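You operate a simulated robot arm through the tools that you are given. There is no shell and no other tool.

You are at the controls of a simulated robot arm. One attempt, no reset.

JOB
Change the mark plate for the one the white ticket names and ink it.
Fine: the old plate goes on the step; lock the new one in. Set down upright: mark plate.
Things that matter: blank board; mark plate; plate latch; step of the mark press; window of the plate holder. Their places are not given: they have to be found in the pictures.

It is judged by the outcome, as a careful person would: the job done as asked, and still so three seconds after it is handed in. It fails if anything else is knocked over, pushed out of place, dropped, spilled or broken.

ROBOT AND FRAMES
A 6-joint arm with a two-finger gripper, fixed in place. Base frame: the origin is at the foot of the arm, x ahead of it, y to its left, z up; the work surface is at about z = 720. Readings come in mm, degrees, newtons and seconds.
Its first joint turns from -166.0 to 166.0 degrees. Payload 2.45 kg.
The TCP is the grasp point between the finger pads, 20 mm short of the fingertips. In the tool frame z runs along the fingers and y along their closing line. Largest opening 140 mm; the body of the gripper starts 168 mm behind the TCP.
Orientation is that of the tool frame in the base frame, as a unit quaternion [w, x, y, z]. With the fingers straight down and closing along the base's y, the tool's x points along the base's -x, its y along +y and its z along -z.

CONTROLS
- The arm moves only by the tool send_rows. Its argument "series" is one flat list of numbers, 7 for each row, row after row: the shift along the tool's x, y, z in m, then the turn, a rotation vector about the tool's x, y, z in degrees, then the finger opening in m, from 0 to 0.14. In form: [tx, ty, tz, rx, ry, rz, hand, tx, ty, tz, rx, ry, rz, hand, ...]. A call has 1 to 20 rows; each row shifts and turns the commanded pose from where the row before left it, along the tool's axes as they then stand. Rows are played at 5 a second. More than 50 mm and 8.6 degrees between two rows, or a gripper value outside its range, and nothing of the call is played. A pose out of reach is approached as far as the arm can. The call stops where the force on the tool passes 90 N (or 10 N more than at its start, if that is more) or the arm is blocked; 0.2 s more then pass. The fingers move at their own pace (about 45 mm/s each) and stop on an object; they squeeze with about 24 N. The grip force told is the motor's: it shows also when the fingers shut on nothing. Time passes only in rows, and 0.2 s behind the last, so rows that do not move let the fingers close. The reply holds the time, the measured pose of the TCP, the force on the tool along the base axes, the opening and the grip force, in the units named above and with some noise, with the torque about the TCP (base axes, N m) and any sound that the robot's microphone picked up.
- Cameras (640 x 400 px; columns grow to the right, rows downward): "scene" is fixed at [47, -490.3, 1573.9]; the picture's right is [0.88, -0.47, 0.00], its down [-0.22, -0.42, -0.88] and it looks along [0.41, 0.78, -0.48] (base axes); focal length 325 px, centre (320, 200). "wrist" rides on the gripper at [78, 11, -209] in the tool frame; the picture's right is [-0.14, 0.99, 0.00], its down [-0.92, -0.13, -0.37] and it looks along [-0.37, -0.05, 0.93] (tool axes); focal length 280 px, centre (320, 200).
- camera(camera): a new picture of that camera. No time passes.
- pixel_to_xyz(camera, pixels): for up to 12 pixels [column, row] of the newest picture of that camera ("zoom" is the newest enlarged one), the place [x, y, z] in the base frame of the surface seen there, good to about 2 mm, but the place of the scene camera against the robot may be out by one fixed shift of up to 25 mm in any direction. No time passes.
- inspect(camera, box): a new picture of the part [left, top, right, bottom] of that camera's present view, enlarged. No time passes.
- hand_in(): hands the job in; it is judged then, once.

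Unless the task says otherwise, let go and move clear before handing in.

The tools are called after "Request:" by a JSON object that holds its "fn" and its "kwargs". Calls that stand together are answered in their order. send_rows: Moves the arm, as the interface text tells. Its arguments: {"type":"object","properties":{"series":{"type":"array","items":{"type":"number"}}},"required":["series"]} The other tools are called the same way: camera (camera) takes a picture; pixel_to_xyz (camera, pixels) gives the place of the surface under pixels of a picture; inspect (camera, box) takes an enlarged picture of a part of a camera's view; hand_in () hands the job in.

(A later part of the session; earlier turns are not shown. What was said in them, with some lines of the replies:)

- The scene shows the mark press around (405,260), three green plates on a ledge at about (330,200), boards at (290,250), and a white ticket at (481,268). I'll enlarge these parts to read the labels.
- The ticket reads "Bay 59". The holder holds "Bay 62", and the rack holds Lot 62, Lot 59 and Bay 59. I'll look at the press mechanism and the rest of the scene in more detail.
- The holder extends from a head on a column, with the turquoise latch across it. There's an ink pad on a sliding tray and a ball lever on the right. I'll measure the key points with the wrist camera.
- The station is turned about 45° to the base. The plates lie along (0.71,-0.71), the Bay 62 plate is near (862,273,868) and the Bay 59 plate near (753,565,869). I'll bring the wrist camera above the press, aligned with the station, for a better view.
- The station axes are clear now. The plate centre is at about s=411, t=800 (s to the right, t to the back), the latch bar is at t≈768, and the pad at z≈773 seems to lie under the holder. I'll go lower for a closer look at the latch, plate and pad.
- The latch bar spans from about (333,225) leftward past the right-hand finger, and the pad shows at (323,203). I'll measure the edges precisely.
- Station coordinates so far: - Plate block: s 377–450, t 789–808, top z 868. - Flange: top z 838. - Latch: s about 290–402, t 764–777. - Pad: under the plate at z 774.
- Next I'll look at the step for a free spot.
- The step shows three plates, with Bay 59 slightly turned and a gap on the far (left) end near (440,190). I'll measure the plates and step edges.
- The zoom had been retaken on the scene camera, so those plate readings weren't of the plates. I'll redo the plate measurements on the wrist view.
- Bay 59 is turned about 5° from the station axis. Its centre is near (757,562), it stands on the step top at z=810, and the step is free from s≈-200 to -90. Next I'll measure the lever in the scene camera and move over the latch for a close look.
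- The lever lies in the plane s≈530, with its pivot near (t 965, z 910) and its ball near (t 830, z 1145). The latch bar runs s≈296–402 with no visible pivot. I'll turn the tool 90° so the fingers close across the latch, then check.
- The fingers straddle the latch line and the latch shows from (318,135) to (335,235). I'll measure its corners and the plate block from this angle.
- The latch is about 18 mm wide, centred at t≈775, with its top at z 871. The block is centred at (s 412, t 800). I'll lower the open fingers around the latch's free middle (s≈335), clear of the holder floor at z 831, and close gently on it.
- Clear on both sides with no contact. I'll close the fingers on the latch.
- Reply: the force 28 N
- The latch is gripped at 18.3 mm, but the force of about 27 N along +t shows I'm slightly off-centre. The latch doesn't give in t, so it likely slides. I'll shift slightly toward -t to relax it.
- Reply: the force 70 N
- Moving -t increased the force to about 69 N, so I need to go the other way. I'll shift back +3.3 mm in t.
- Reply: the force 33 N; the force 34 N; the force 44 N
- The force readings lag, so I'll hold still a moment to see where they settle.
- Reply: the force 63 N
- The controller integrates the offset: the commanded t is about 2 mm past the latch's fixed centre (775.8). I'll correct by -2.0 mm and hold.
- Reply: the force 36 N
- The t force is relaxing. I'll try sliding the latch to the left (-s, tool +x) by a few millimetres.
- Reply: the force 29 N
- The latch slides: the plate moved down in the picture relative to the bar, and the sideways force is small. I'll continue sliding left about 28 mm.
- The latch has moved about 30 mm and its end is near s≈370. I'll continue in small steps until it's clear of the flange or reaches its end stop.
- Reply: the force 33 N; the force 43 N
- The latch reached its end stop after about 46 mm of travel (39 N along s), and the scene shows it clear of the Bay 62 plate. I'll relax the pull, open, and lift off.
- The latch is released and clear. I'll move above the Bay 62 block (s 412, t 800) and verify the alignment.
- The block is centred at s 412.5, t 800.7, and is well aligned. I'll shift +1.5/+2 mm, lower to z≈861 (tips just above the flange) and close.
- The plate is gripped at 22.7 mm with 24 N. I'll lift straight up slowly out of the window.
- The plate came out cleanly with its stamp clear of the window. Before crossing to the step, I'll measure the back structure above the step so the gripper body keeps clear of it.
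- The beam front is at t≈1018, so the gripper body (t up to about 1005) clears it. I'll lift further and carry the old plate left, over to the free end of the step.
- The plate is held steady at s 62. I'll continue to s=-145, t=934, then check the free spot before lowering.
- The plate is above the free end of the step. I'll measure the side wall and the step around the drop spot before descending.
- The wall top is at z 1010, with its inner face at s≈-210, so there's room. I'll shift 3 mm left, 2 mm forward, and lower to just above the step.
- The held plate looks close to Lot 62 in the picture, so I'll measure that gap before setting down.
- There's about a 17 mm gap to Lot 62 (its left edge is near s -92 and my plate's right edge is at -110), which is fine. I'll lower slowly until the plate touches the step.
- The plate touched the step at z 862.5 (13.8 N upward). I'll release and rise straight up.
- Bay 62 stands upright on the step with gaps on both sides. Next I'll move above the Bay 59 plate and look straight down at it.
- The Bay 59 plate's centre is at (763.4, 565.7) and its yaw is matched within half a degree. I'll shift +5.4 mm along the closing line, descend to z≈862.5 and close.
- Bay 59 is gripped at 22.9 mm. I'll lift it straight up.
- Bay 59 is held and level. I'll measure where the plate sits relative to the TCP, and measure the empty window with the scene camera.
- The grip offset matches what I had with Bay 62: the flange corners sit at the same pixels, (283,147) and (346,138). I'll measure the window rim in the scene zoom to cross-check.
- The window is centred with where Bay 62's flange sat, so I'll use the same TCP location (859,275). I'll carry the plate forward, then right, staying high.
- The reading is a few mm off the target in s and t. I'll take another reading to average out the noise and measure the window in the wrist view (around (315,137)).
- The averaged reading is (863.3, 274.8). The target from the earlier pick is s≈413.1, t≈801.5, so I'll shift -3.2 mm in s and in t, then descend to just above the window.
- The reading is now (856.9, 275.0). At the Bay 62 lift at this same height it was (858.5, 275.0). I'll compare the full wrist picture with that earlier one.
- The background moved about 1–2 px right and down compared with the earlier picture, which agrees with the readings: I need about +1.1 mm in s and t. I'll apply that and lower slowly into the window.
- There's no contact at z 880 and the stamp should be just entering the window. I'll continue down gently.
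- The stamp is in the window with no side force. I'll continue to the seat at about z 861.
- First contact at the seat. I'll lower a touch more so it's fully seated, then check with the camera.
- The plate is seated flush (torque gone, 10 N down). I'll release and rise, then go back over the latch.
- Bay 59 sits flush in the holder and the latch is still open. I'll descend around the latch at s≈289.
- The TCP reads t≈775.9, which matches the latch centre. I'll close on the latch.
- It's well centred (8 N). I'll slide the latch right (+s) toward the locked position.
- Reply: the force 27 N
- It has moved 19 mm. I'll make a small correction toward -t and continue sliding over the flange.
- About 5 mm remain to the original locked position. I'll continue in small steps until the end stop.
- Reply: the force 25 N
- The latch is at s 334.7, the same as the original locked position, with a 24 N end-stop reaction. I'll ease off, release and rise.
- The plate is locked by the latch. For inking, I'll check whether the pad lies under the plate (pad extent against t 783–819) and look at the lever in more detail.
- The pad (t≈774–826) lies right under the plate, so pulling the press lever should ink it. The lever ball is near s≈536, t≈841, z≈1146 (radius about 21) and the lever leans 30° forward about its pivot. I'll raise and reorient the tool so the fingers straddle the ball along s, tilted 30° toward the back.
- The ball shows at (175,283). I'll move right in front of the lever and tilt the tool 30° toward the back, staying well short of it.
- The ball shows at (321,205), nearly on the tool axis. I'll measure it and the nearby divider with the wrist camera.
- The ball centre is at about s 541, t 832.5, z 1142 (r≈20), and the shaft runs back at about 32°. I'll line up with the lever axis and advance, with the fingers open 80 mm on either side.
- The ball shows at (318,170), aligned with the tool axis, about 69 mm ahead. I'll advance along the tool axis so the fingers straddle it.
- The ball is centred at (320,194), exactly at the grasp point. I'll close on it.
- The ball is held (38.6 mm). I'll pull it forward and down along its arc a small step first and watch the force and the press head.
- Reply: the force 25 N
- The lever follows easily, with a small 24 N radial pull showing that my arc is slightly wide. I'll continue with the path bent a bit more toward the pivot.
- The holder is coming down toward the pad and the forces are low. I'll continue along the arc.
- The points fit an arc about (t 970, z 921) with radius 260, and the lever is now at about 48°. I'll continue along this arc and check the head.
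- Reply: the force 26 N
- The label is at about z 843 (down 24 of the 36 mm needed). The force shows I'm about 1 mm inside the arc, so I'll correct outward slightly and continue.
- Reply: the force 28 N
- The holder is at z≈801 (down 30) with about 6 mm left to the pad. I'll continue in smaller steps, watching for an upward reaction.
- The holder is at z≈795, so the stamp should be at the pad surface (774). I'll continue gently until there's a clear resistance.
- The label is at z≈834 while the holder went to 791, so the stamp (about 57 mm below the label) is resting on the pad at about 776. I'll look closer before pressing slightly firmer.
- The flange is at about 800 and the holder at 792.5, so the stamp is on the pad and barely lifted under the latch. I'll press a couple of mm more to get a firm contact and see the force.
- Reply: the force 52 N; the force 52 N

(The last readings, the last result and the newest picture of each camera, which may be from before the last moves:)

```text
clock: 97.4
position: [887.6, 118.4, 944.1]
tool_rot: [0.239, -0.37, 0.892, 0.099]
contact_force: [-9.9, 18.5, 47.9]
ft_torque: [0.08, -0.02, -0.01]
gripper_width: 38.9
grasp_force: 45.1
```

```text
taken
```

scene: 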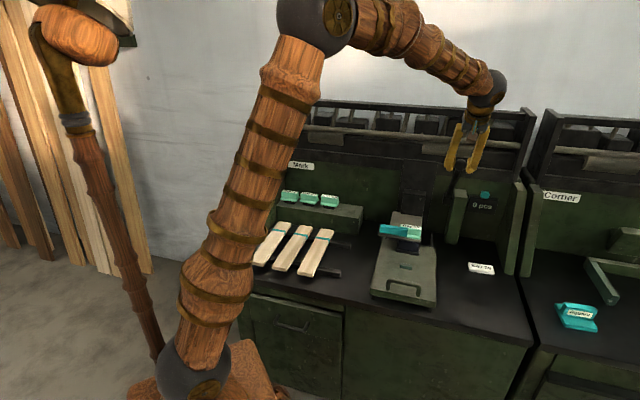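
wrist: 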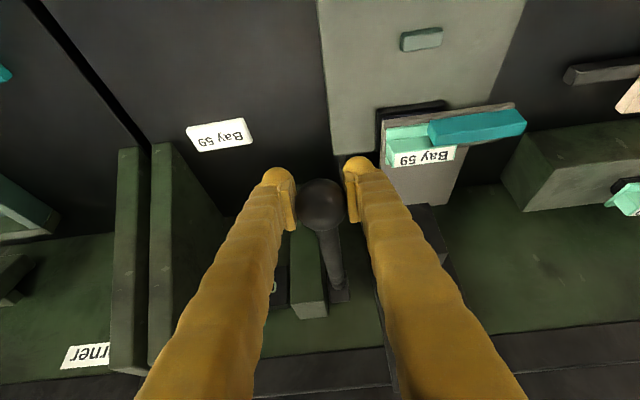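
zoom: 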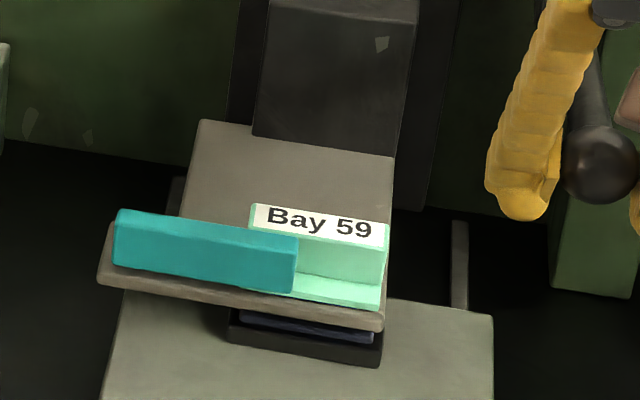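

A firm stop is reached, about 48 N on the lever with the head not moving further, so the plate is pressed on the pad. I'll hold one second, then return the lever along its arc.

Request:
{"fn": "send_rows", "kwargs": {"series": [0, 0, 0, 0, 0, 0, 0.03, 0, 0, 0, 0, 0, 0, 0.03, 0, 0, 0, 0, 0, 0, 0.03, 0, 0, 0, 0, 0, 0, 0.03, 0, 0, 0, 0, 0, 0, 0.03]}}

Request:
{"fn": "inspect", "kwargs": {"camera": "wrist", "box": [350, 70, 530, 200]}}

Request:
{"fn": "pixel_to_xyz", "kwargs": {"camera": "zoom", "pixels": [[200, 190], [260, 180], [200, 280], [340, 258], [200, 340], [400, 205], [145, 170]]}}

```text
clock: 98.6
position: [888.3, 120.0, 942.9]
tool_rot: [0.24, -0.368, 0.893, 0.099]
contact_force: [1.9, 27.3, 43.0]
ft_torque: [-0.1, 0.03, -0.06]
gripper_width: 39.0
grasp_force: 44.4
```

```text
3.08 times, centred on (440, 135) of wrist
```

zoom: 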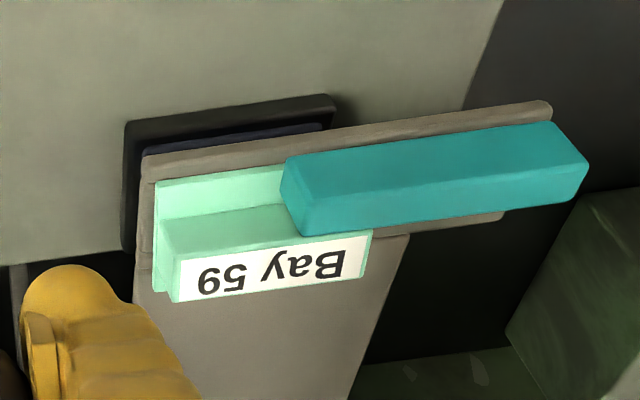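

```text
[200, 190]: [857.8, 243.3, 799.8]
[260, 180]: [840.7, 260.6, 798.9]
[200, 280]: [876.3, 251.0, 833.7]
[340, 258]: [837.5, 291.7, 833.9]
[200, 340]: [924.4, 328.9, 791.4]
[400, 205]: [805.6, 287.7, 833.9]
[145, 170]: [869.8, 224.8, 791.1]
```

The stamp face is on the pad (label 833.8, holder 791.3, pad 774). I'll return the lever upward along the arc.

Request:
{"fn": "send_rows", "kwargs": {"series": [-0.0043, 0, -0.006, 0, 0, 0, 0.03, -0.0045, 0, -0.0059, 0, 0, 0, 0.03, -0.0047, 0, -0.0057, 0, 0, 0, 0.03, -0.006, 0, -0.0069, 0, 0, 0, 0.03, -0.0061, 0, -0.0067, 0, 0, 0, 0.03, -0.0064, 0, -0.0064, 0, 0, 0, 0.03, -0.0066, 0, -0.0062, 0, 0, 0, 0.03, 0, 0, 0, 0, 0, 0, 0.03]}}

Request:
{"fn": "camera", "kwargs": {"camera": "wrist"}}

```text
clock: 100.4
position: [895.2, 126.8, 1000.7]
tool_rot: [0.239, -0.37, 0.892, 0.099]
contact_force: [-7.0, 0.4, -3.9]
ft_torque: [-0.46, 0.35, 0.13]
gripper_width: 38.3
grasp_force: 45.4
```

```text
taken
```

wrist: 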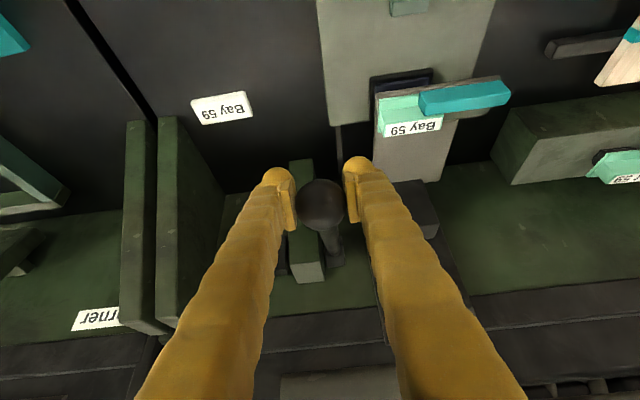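

The lever follows with low force, now about 72°. I'll continue raising it.

Request:
{"fn": "send_rows", "kwargs": {"series": [-0.0069, 0, -0.0059, 0, 0, 0, 0.03, -0.007, 0, -0.0058, 0, 0, 0, 0.03, -0.0073, 0, -0.0054, 0, 0, 0, 0.03, -0.0074, 0, -0.0053, 0, 0, 0, 0.03, -0.0076, 0, -0.0049, 0, 0, 0, 0.03, -0.0078, 0, -0.0047, 0, 0, 0, 0.03, -0.008, 0, -0.0043, 0, 0, 0, 0.03, -0.0081, 0, -0.0042, 0, 0, 0, 0.03, -0.0082, 0, -0.0038, 0, 0, 0, 0.03, -0.0083, 0, -0.0036, 0, 0, 0, 0.03, -0.0085, 0, -0.0032, 0, 0, 0, 0.03, -0.0086, 0, -0.003, 0, 0, 0, 0.03, 0, 0, 0, 0, 0, 0, 0.03]}}

Request:
{"fn": "camera", "kwargs": {"camera": "wrist"}}

```text
clock: 103.2
position: [934.1, 165.6, 1092.4]
tool_rot: [0.239, -0.37, 0.892, 0.1]
contact_force: [-24.0, 26.5, -11.3]
ft_torque: [-0.73, 0.6, 0.13]
gripper_width: 38.2
grasp_force: 45.8
```

```text
taken
```

wrist: 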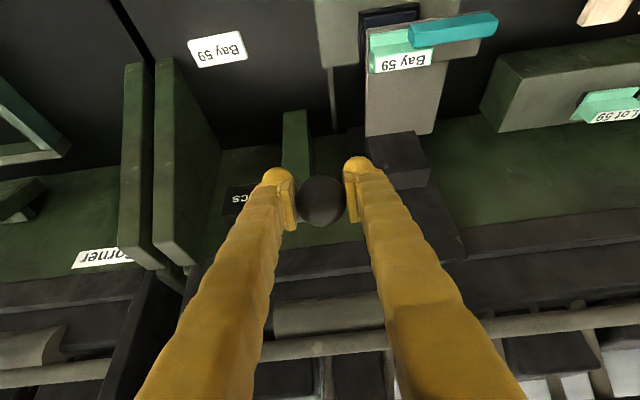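

The lever is at about 48° on the way up. I'll correct the small sideways offset and continue toward its rest position.

Request:
{"fn": "send_rows", "kwargs": {"series": [-0.0087, 0.0008, -0.0026, 0, 0, 0, 0.03, -0.0087, 0, -0.0024, 0, 0, 0, 0.03, -0.0089, 0, -0.002, 0, 0, 0, 0.03, -0.0089, 0, -0.0018, 0, 0, 0, 0.03, -0.0089, 0, -0.0014, 0, 0, 0, 0.03, 0, 0, 0, 0, 0, 0, 0.03]}}

Request:
{"fn": "camera", "kwargs": {"camera": "wrist"}}

```text
clock: 104.6
position: [955.5, 189.6, 1124.2]
tool_rot: [0.239, -0.369, 0.893, 0.099]
contact_force: [-24.4, 16.7, -3.0]
ft_torque: [-0.47, 0.43, 0.13]
gripper_width: 38.6
grasp_force: 44.9
```

```text
taken
```

wrist: 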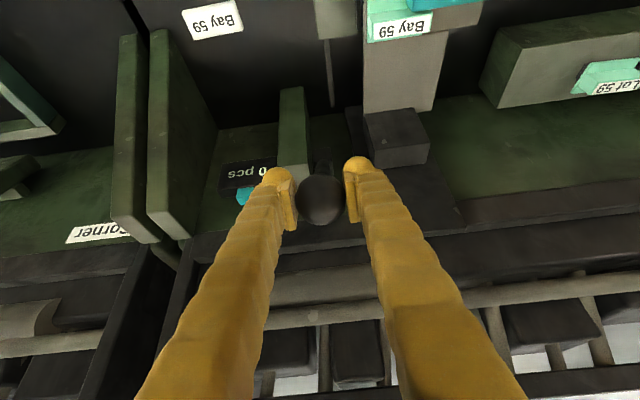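

Request:
{"fn": "send_rows", "kwargs": {"series": [-0.007, 0.0006, -0.001, 0, 0, 0, 0.03, -0.006, 0, -0.0007, 0, 0, 0, 0.03, 0, 0, 0, 0, 0, 0, 0.03]}}

Request:
{"fn": "send_rows", "kwargs": {"series": [-0.004, 0, -0.0004, 0, 0, 0, 0.03, 0, 0, 0, 0, 0, 0, 0.03]}}

Request:
{"fn": "camera", "kwargs": {"camera": "wrist"}}

```text
clock: 105.4
position: [963.7, 196.1, 1133.1]
tool_rot: [0.239, -0.37, 0.892, 0.1]
contact_force: [6.6, 0.0, -18.1]
ft_torque: [-0.67, 0.66, 0.01]
gripper_width: 38.5
grasp_force: 45.0
```

```text
clock: 106.0
position: [966.6, 198.1, 1135.5]
tool_rot: [0.239, -0.37, 0.892, 0.1]
contact_force: [8.0, -9.9, -8.9]
ft_torque: [-0.65, 0.6, 0.09]
gripper_width: 38.4
grasp_force: 45.1
```

```text
taken
```

wrist: 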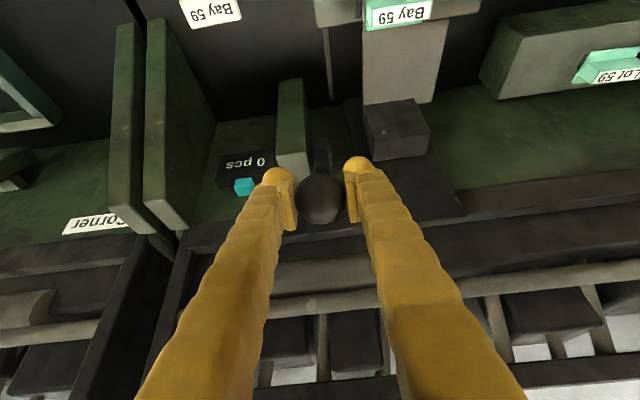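

Request:
{"fn": "send_rows", "kwargs": {"series": [-0.003, 0, -0.0003, 0, 0, 0, 0.03, 0, 0, 0, 0, 0, 0, 0.03]}}

Request:
{"fn": "send_rows", "kwargs": {"series": [-0.003, 0, -0.0002, 0, 0, 0, 0.03, 0, 0, 0, 0, 0, 0, 0.03]}}

Request:
{"fn": "inspect", "kwargs": {"camera": "wrist", "box": [250, 100, 400, 250]}}

```text
clock: 106.6
position: [967.8, 200.9, 1136.6]
tool_rot: [0.24, -0.369, 0.892, 0.098]
contact_force: [9.1, -19.4, 0.9]
ft_torque: [-0.54, 0.54, -0.06]
gripper_width: 38.3
grasp_force: 44.8
```

```text
clock: 107.2
position: [969.4, 201.2, 1137.9]
tool_rot: [0.24, -0.37, 0.892, 0.099]
contact_force: [10.3, -24.7, 5.4]
ft_torque: [-0.43, 0.44, -0.11]
gripper_width: 38.2
grasp_force: 44.9
```

```text
2.67 times, centred on (325, 175) of wrist
```

zoom: 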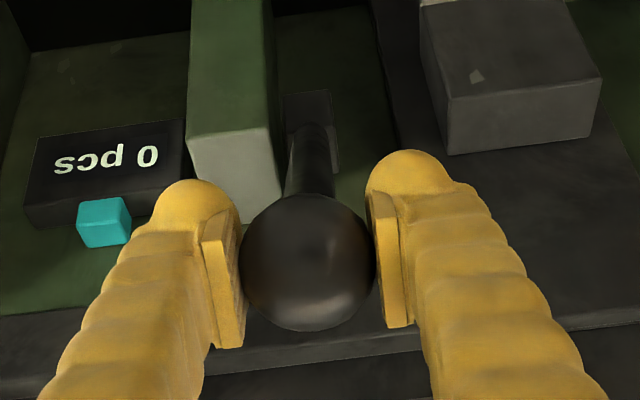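

Request:
{"fn": "send_rows", "kwargs": {"series": [-0.003, -0.0007, -0.0001, 0, 0, 0, 0.03, 0, 0, 0, 0, 0, 0, 0.03]}}

Request:
{"fn": "send_rows", "kwargs": {"series": [-0.003, 0, 0, 0, 0, 0, 0.03, 0, 0, 0, 0, 0, 0, 0.03]}}

Request:
{"fn": "inspect", "kwargs": {"camera": "wrist", "box": [250, 100, 400, 250]}}

```text
clock: 107.8
position: [970.6, 202.3, 1140.0]
tool_rot: [0.24, -0.369, 0.892, 0.1]
contact_force: [5.4, -20.6, 6.8]
ft_torque: [-0.48, 0.48, -0.09]
gripper_width: 38.6
grasp_force: 44.9
```

```text
clock: 108.4
position: [972.7, 204.9, 1141.1]
tool_rot: [0.24, -0.369, 0.892, 0.099]
contact_force: [0.2, -20.1, 11.0]
ft_torque: [-0.45, 0.52, -0.1]
gripper_width: 38.6
grasp_force: 45.2
```

```text
2.67 times, centred on (325, 175) of wrist
```

zoom: 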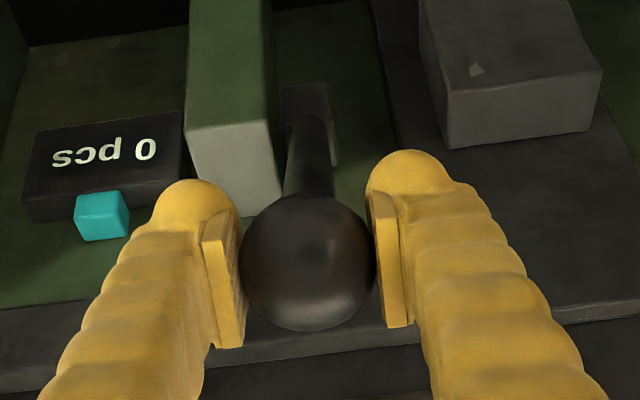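

Request:
{"fn": "camera", "kwargs": {"camera": "wrist"}}

Request:
{"fn": "pixel_to_xyz", "kwargs": {"camera": "wrist", "pixels": [[400, 12], [385, 14], [400, 45], [395, 70]]}}

Request:
{"fn": "send_rows", "kwargs": {"series": [-0.0025, -0.0003, 0, 0, 0, 0, 0.03, 0, 0, 0, 0, 0, 0, 0.03]}}

Request:
{"fn": "camera", "kwargs": {"camera": "wrist"}}

Request:
{"fn": "pixel_to_xyz", "kwargs": {"camera": "wrist", "pixels": [[400, 10], [385, 12], [400, 45], [395, 70]]}}

```text
taken
```

wrist: 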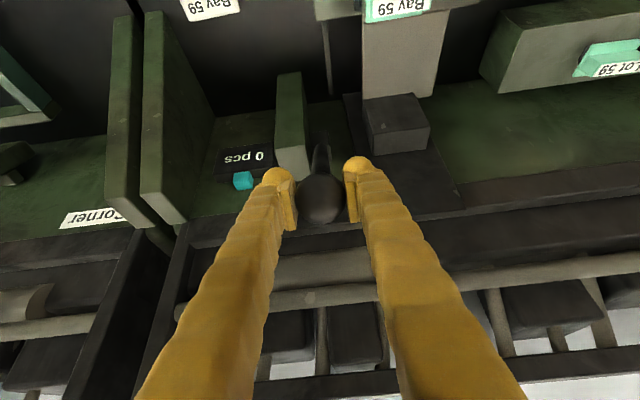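

```text
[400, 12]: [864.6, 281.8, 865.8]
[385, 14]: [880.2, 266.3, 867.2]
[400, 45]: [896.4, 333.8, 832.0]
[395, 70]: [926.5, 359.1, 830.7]
```

```text
clock: 109.0
position: [974.5, 207.2, 1142.9]
tool_rot: [0.239, -0.37, 0.892, 0.1]
contact_force: [-7.2, -22.5, 10.1]
ft_torque: [0.09, 0.0, -0.07]
gripper_width: 38.0
grasp_force: 44.4
```

```text
taken
```

wrist: 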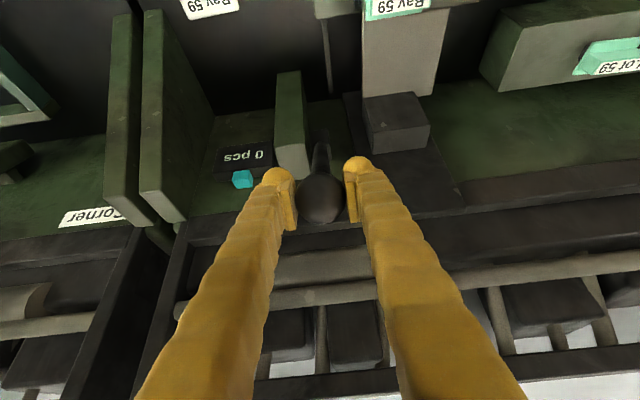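

```text
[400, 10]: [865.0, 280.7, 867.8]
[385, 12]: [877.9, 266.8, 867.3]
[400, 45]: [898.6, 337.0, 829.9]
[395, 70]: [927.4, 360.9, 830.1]
```

The head is back at its original height (holder 830–831, label 867) and the lever is at its rest stop. I'll ease off slightly, release the ball and back away along the tool axis.

Request:
{"fn": "send_rows", "kwargs": {"series": [0.0015, 0, 0, 0, 0, 0, 0.03, 0, 0, 0, 0, 0, 0, 0.03, 0, 0, 0, 0, 0, 0, 0.05, 0, 0, 0, 0, 0, 0, 0.07, 0, 0, 0, 0, 0, 0, 0.08, 0, 0, -0.02, 0, 0, 0, 0.08, 0, 0, -0.03, 0, 0, 0, 0.08, 0, 0, -0.035, 0, 0, 0, 0.08, 0, 0, -0.035, 0, 0, 0, 0.08, 0, 0, 0, 0, 0, 0, 0.08]}}

Request:
{"fn": "camera", "kwargs": {"camera": "wrist"}}

Request:
{"fn": "inspect", "kwargs": {"camera": "scene", "box": [370, 100, 530, 260]}}

Request:
{"fn": "inspect", "kwargs": {"camera": "scene", "box": [380, 190, 440, 260]}}

```text
clock: 111.2
position: [930.4, 163.9, 1245.2]
tool_rot: [0.239, -0.37, 0.892, 0.099]
contact_force: [0.1, 0.0, 0.5]
ft_torque: [-0.01, -0.02, -0.02]
gripper_width: 80.1
grasp_force: 0.2
```

```text
taken
```

wrist: 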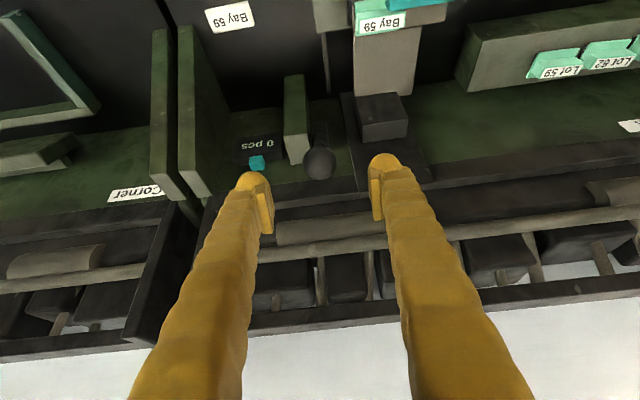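

```text
2.50 times, centred on (450, 180) of scene
```

zoom: 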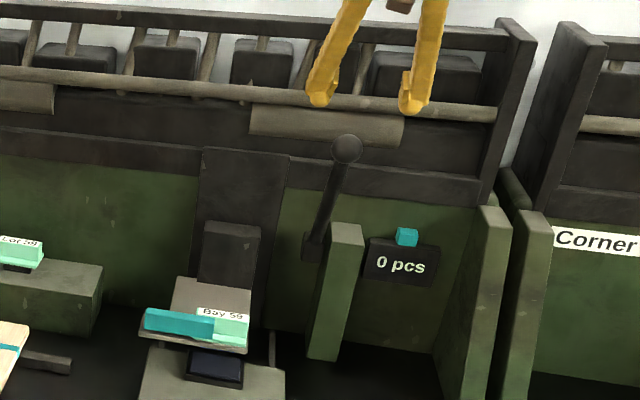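

```text
5.71 times, centred on (410, 225) of scene
```

zoom: 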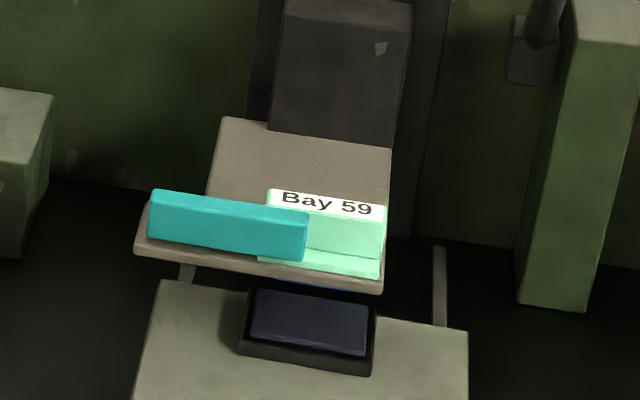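

A thin blue line shows under the holder at about (322,288) in this zoom. That may be the inked stamp face, so I'll enlarge it.

Request:
{"fn": "inspect", "kwargs": {"camera": "scene", "box": [395, 228, 430, 256]}}

Request:
{"fn": "inspect", "kwargs": {"camera": "scene", "box": [240, 170, 380, 290]}}

Request:
{"fn": "camera", "kwargs": {"camera": "scene"}}

```text
14.29 times, centred on (412, 242) of scene
```

zoom: 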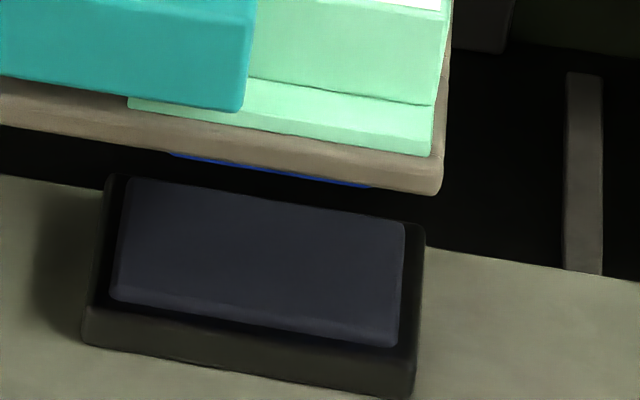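

```text
3.33 times, centred on (310, 230) of scene
```

zoom: 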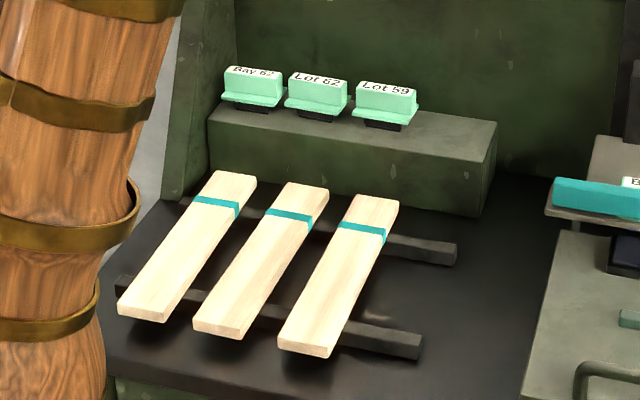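

```text
taken
```

scene: 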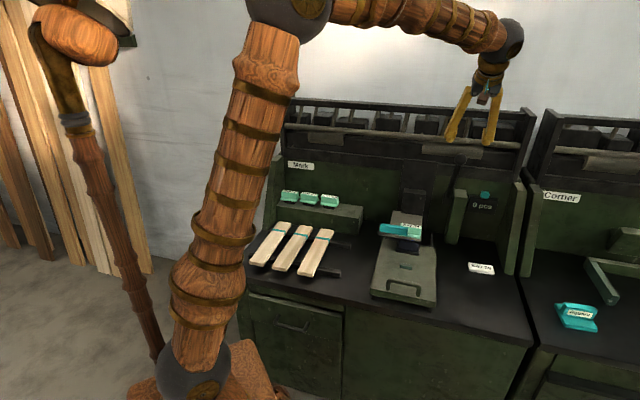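

The stamp's lower edge is now blue, so it's inked. Bay 59 is seated with the latch at its original locked place, Bay 62 stands upright on the step, the boards are untouched, and the lever is at rest. I'll back away further before handing in.

Request:
{"fn": "send_rows", "kwargs": {"series": [0.02, 0, -0.03, 0, 0, 0, 0.08, 0.02, 0, -0.03, 0, 0, 0, 0.08, 0.02, 0, -0.03, 0, 0, 0, 0.08, 0, 0, 0, 0, 0, 0, 0.08, 0, 0, 0, 0, 0, 0, 0.08]}}

Request:
{"fn": "camera", "kwargs": {"camera": "wrist"}}

Request:
{"fn": "inspect", "kwargs": {"camera": "scene", "box": [370, 130, 500, 260]}}

```text
clock: 112.4
position: [863.4, 94.9, 1293.6]
tool_rot: [0.239, -0.37, 0.892, 0.099]
contact_force: [0.4, -0.4, 0.2]
ft_torque: [-0.01, -0.01, -0.01]
gripper_width: 80.0
grasp_force: 0.2
```

```text
taken
```

wrist: 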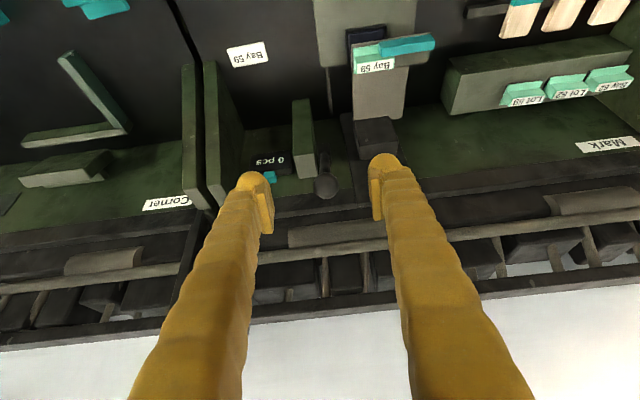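

```text
3.08 times, centred on (435, 195) of scene
```

zoom: 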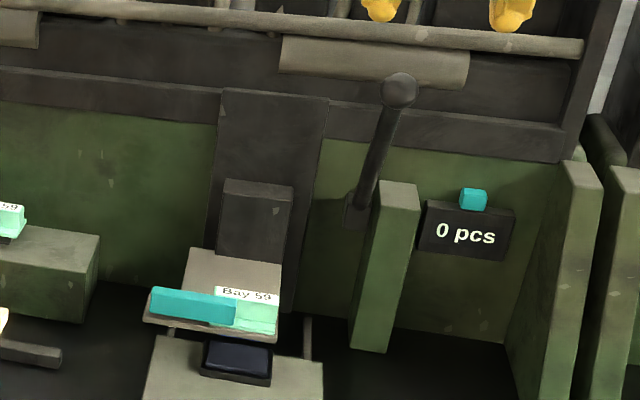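

The gripper is clear and empty. Bay 59 is locked in the holder and inked, Bay 62 stands on the step beside Lot 62 and Lot 59, and the lever and tray are at rest. I'm handing in.

Request:
{"fn": "hand_in", "kwargs": {}}

```text
The job is handed in.
```

The job is handed in: the Bay 59 plate named on the white ticket is in the holder, locked by the latch and inked.

- **Old plate:** Bay 62 came out of the holder and stands upright at the free left end of the step, beside Lot 62 and Lot 59.
- **New plate:** Bay 59 was set flush in the window. The latch was slid back over its flange to the stop where it was found.
- **Ink:** I pulled the press lever until the plate met the ink pad and held it there about a second. Afterwards a blue edge showed under the holder, so the plate took ink.
- **Left as found:** The lever is back at its rest stop and the tray was not moved. The boards were not touched and the counter still reads "0 pcs". I took "ink it" to mean the plate only, so no board was marked.

The gripper was empty and clear of the press when I handed in.
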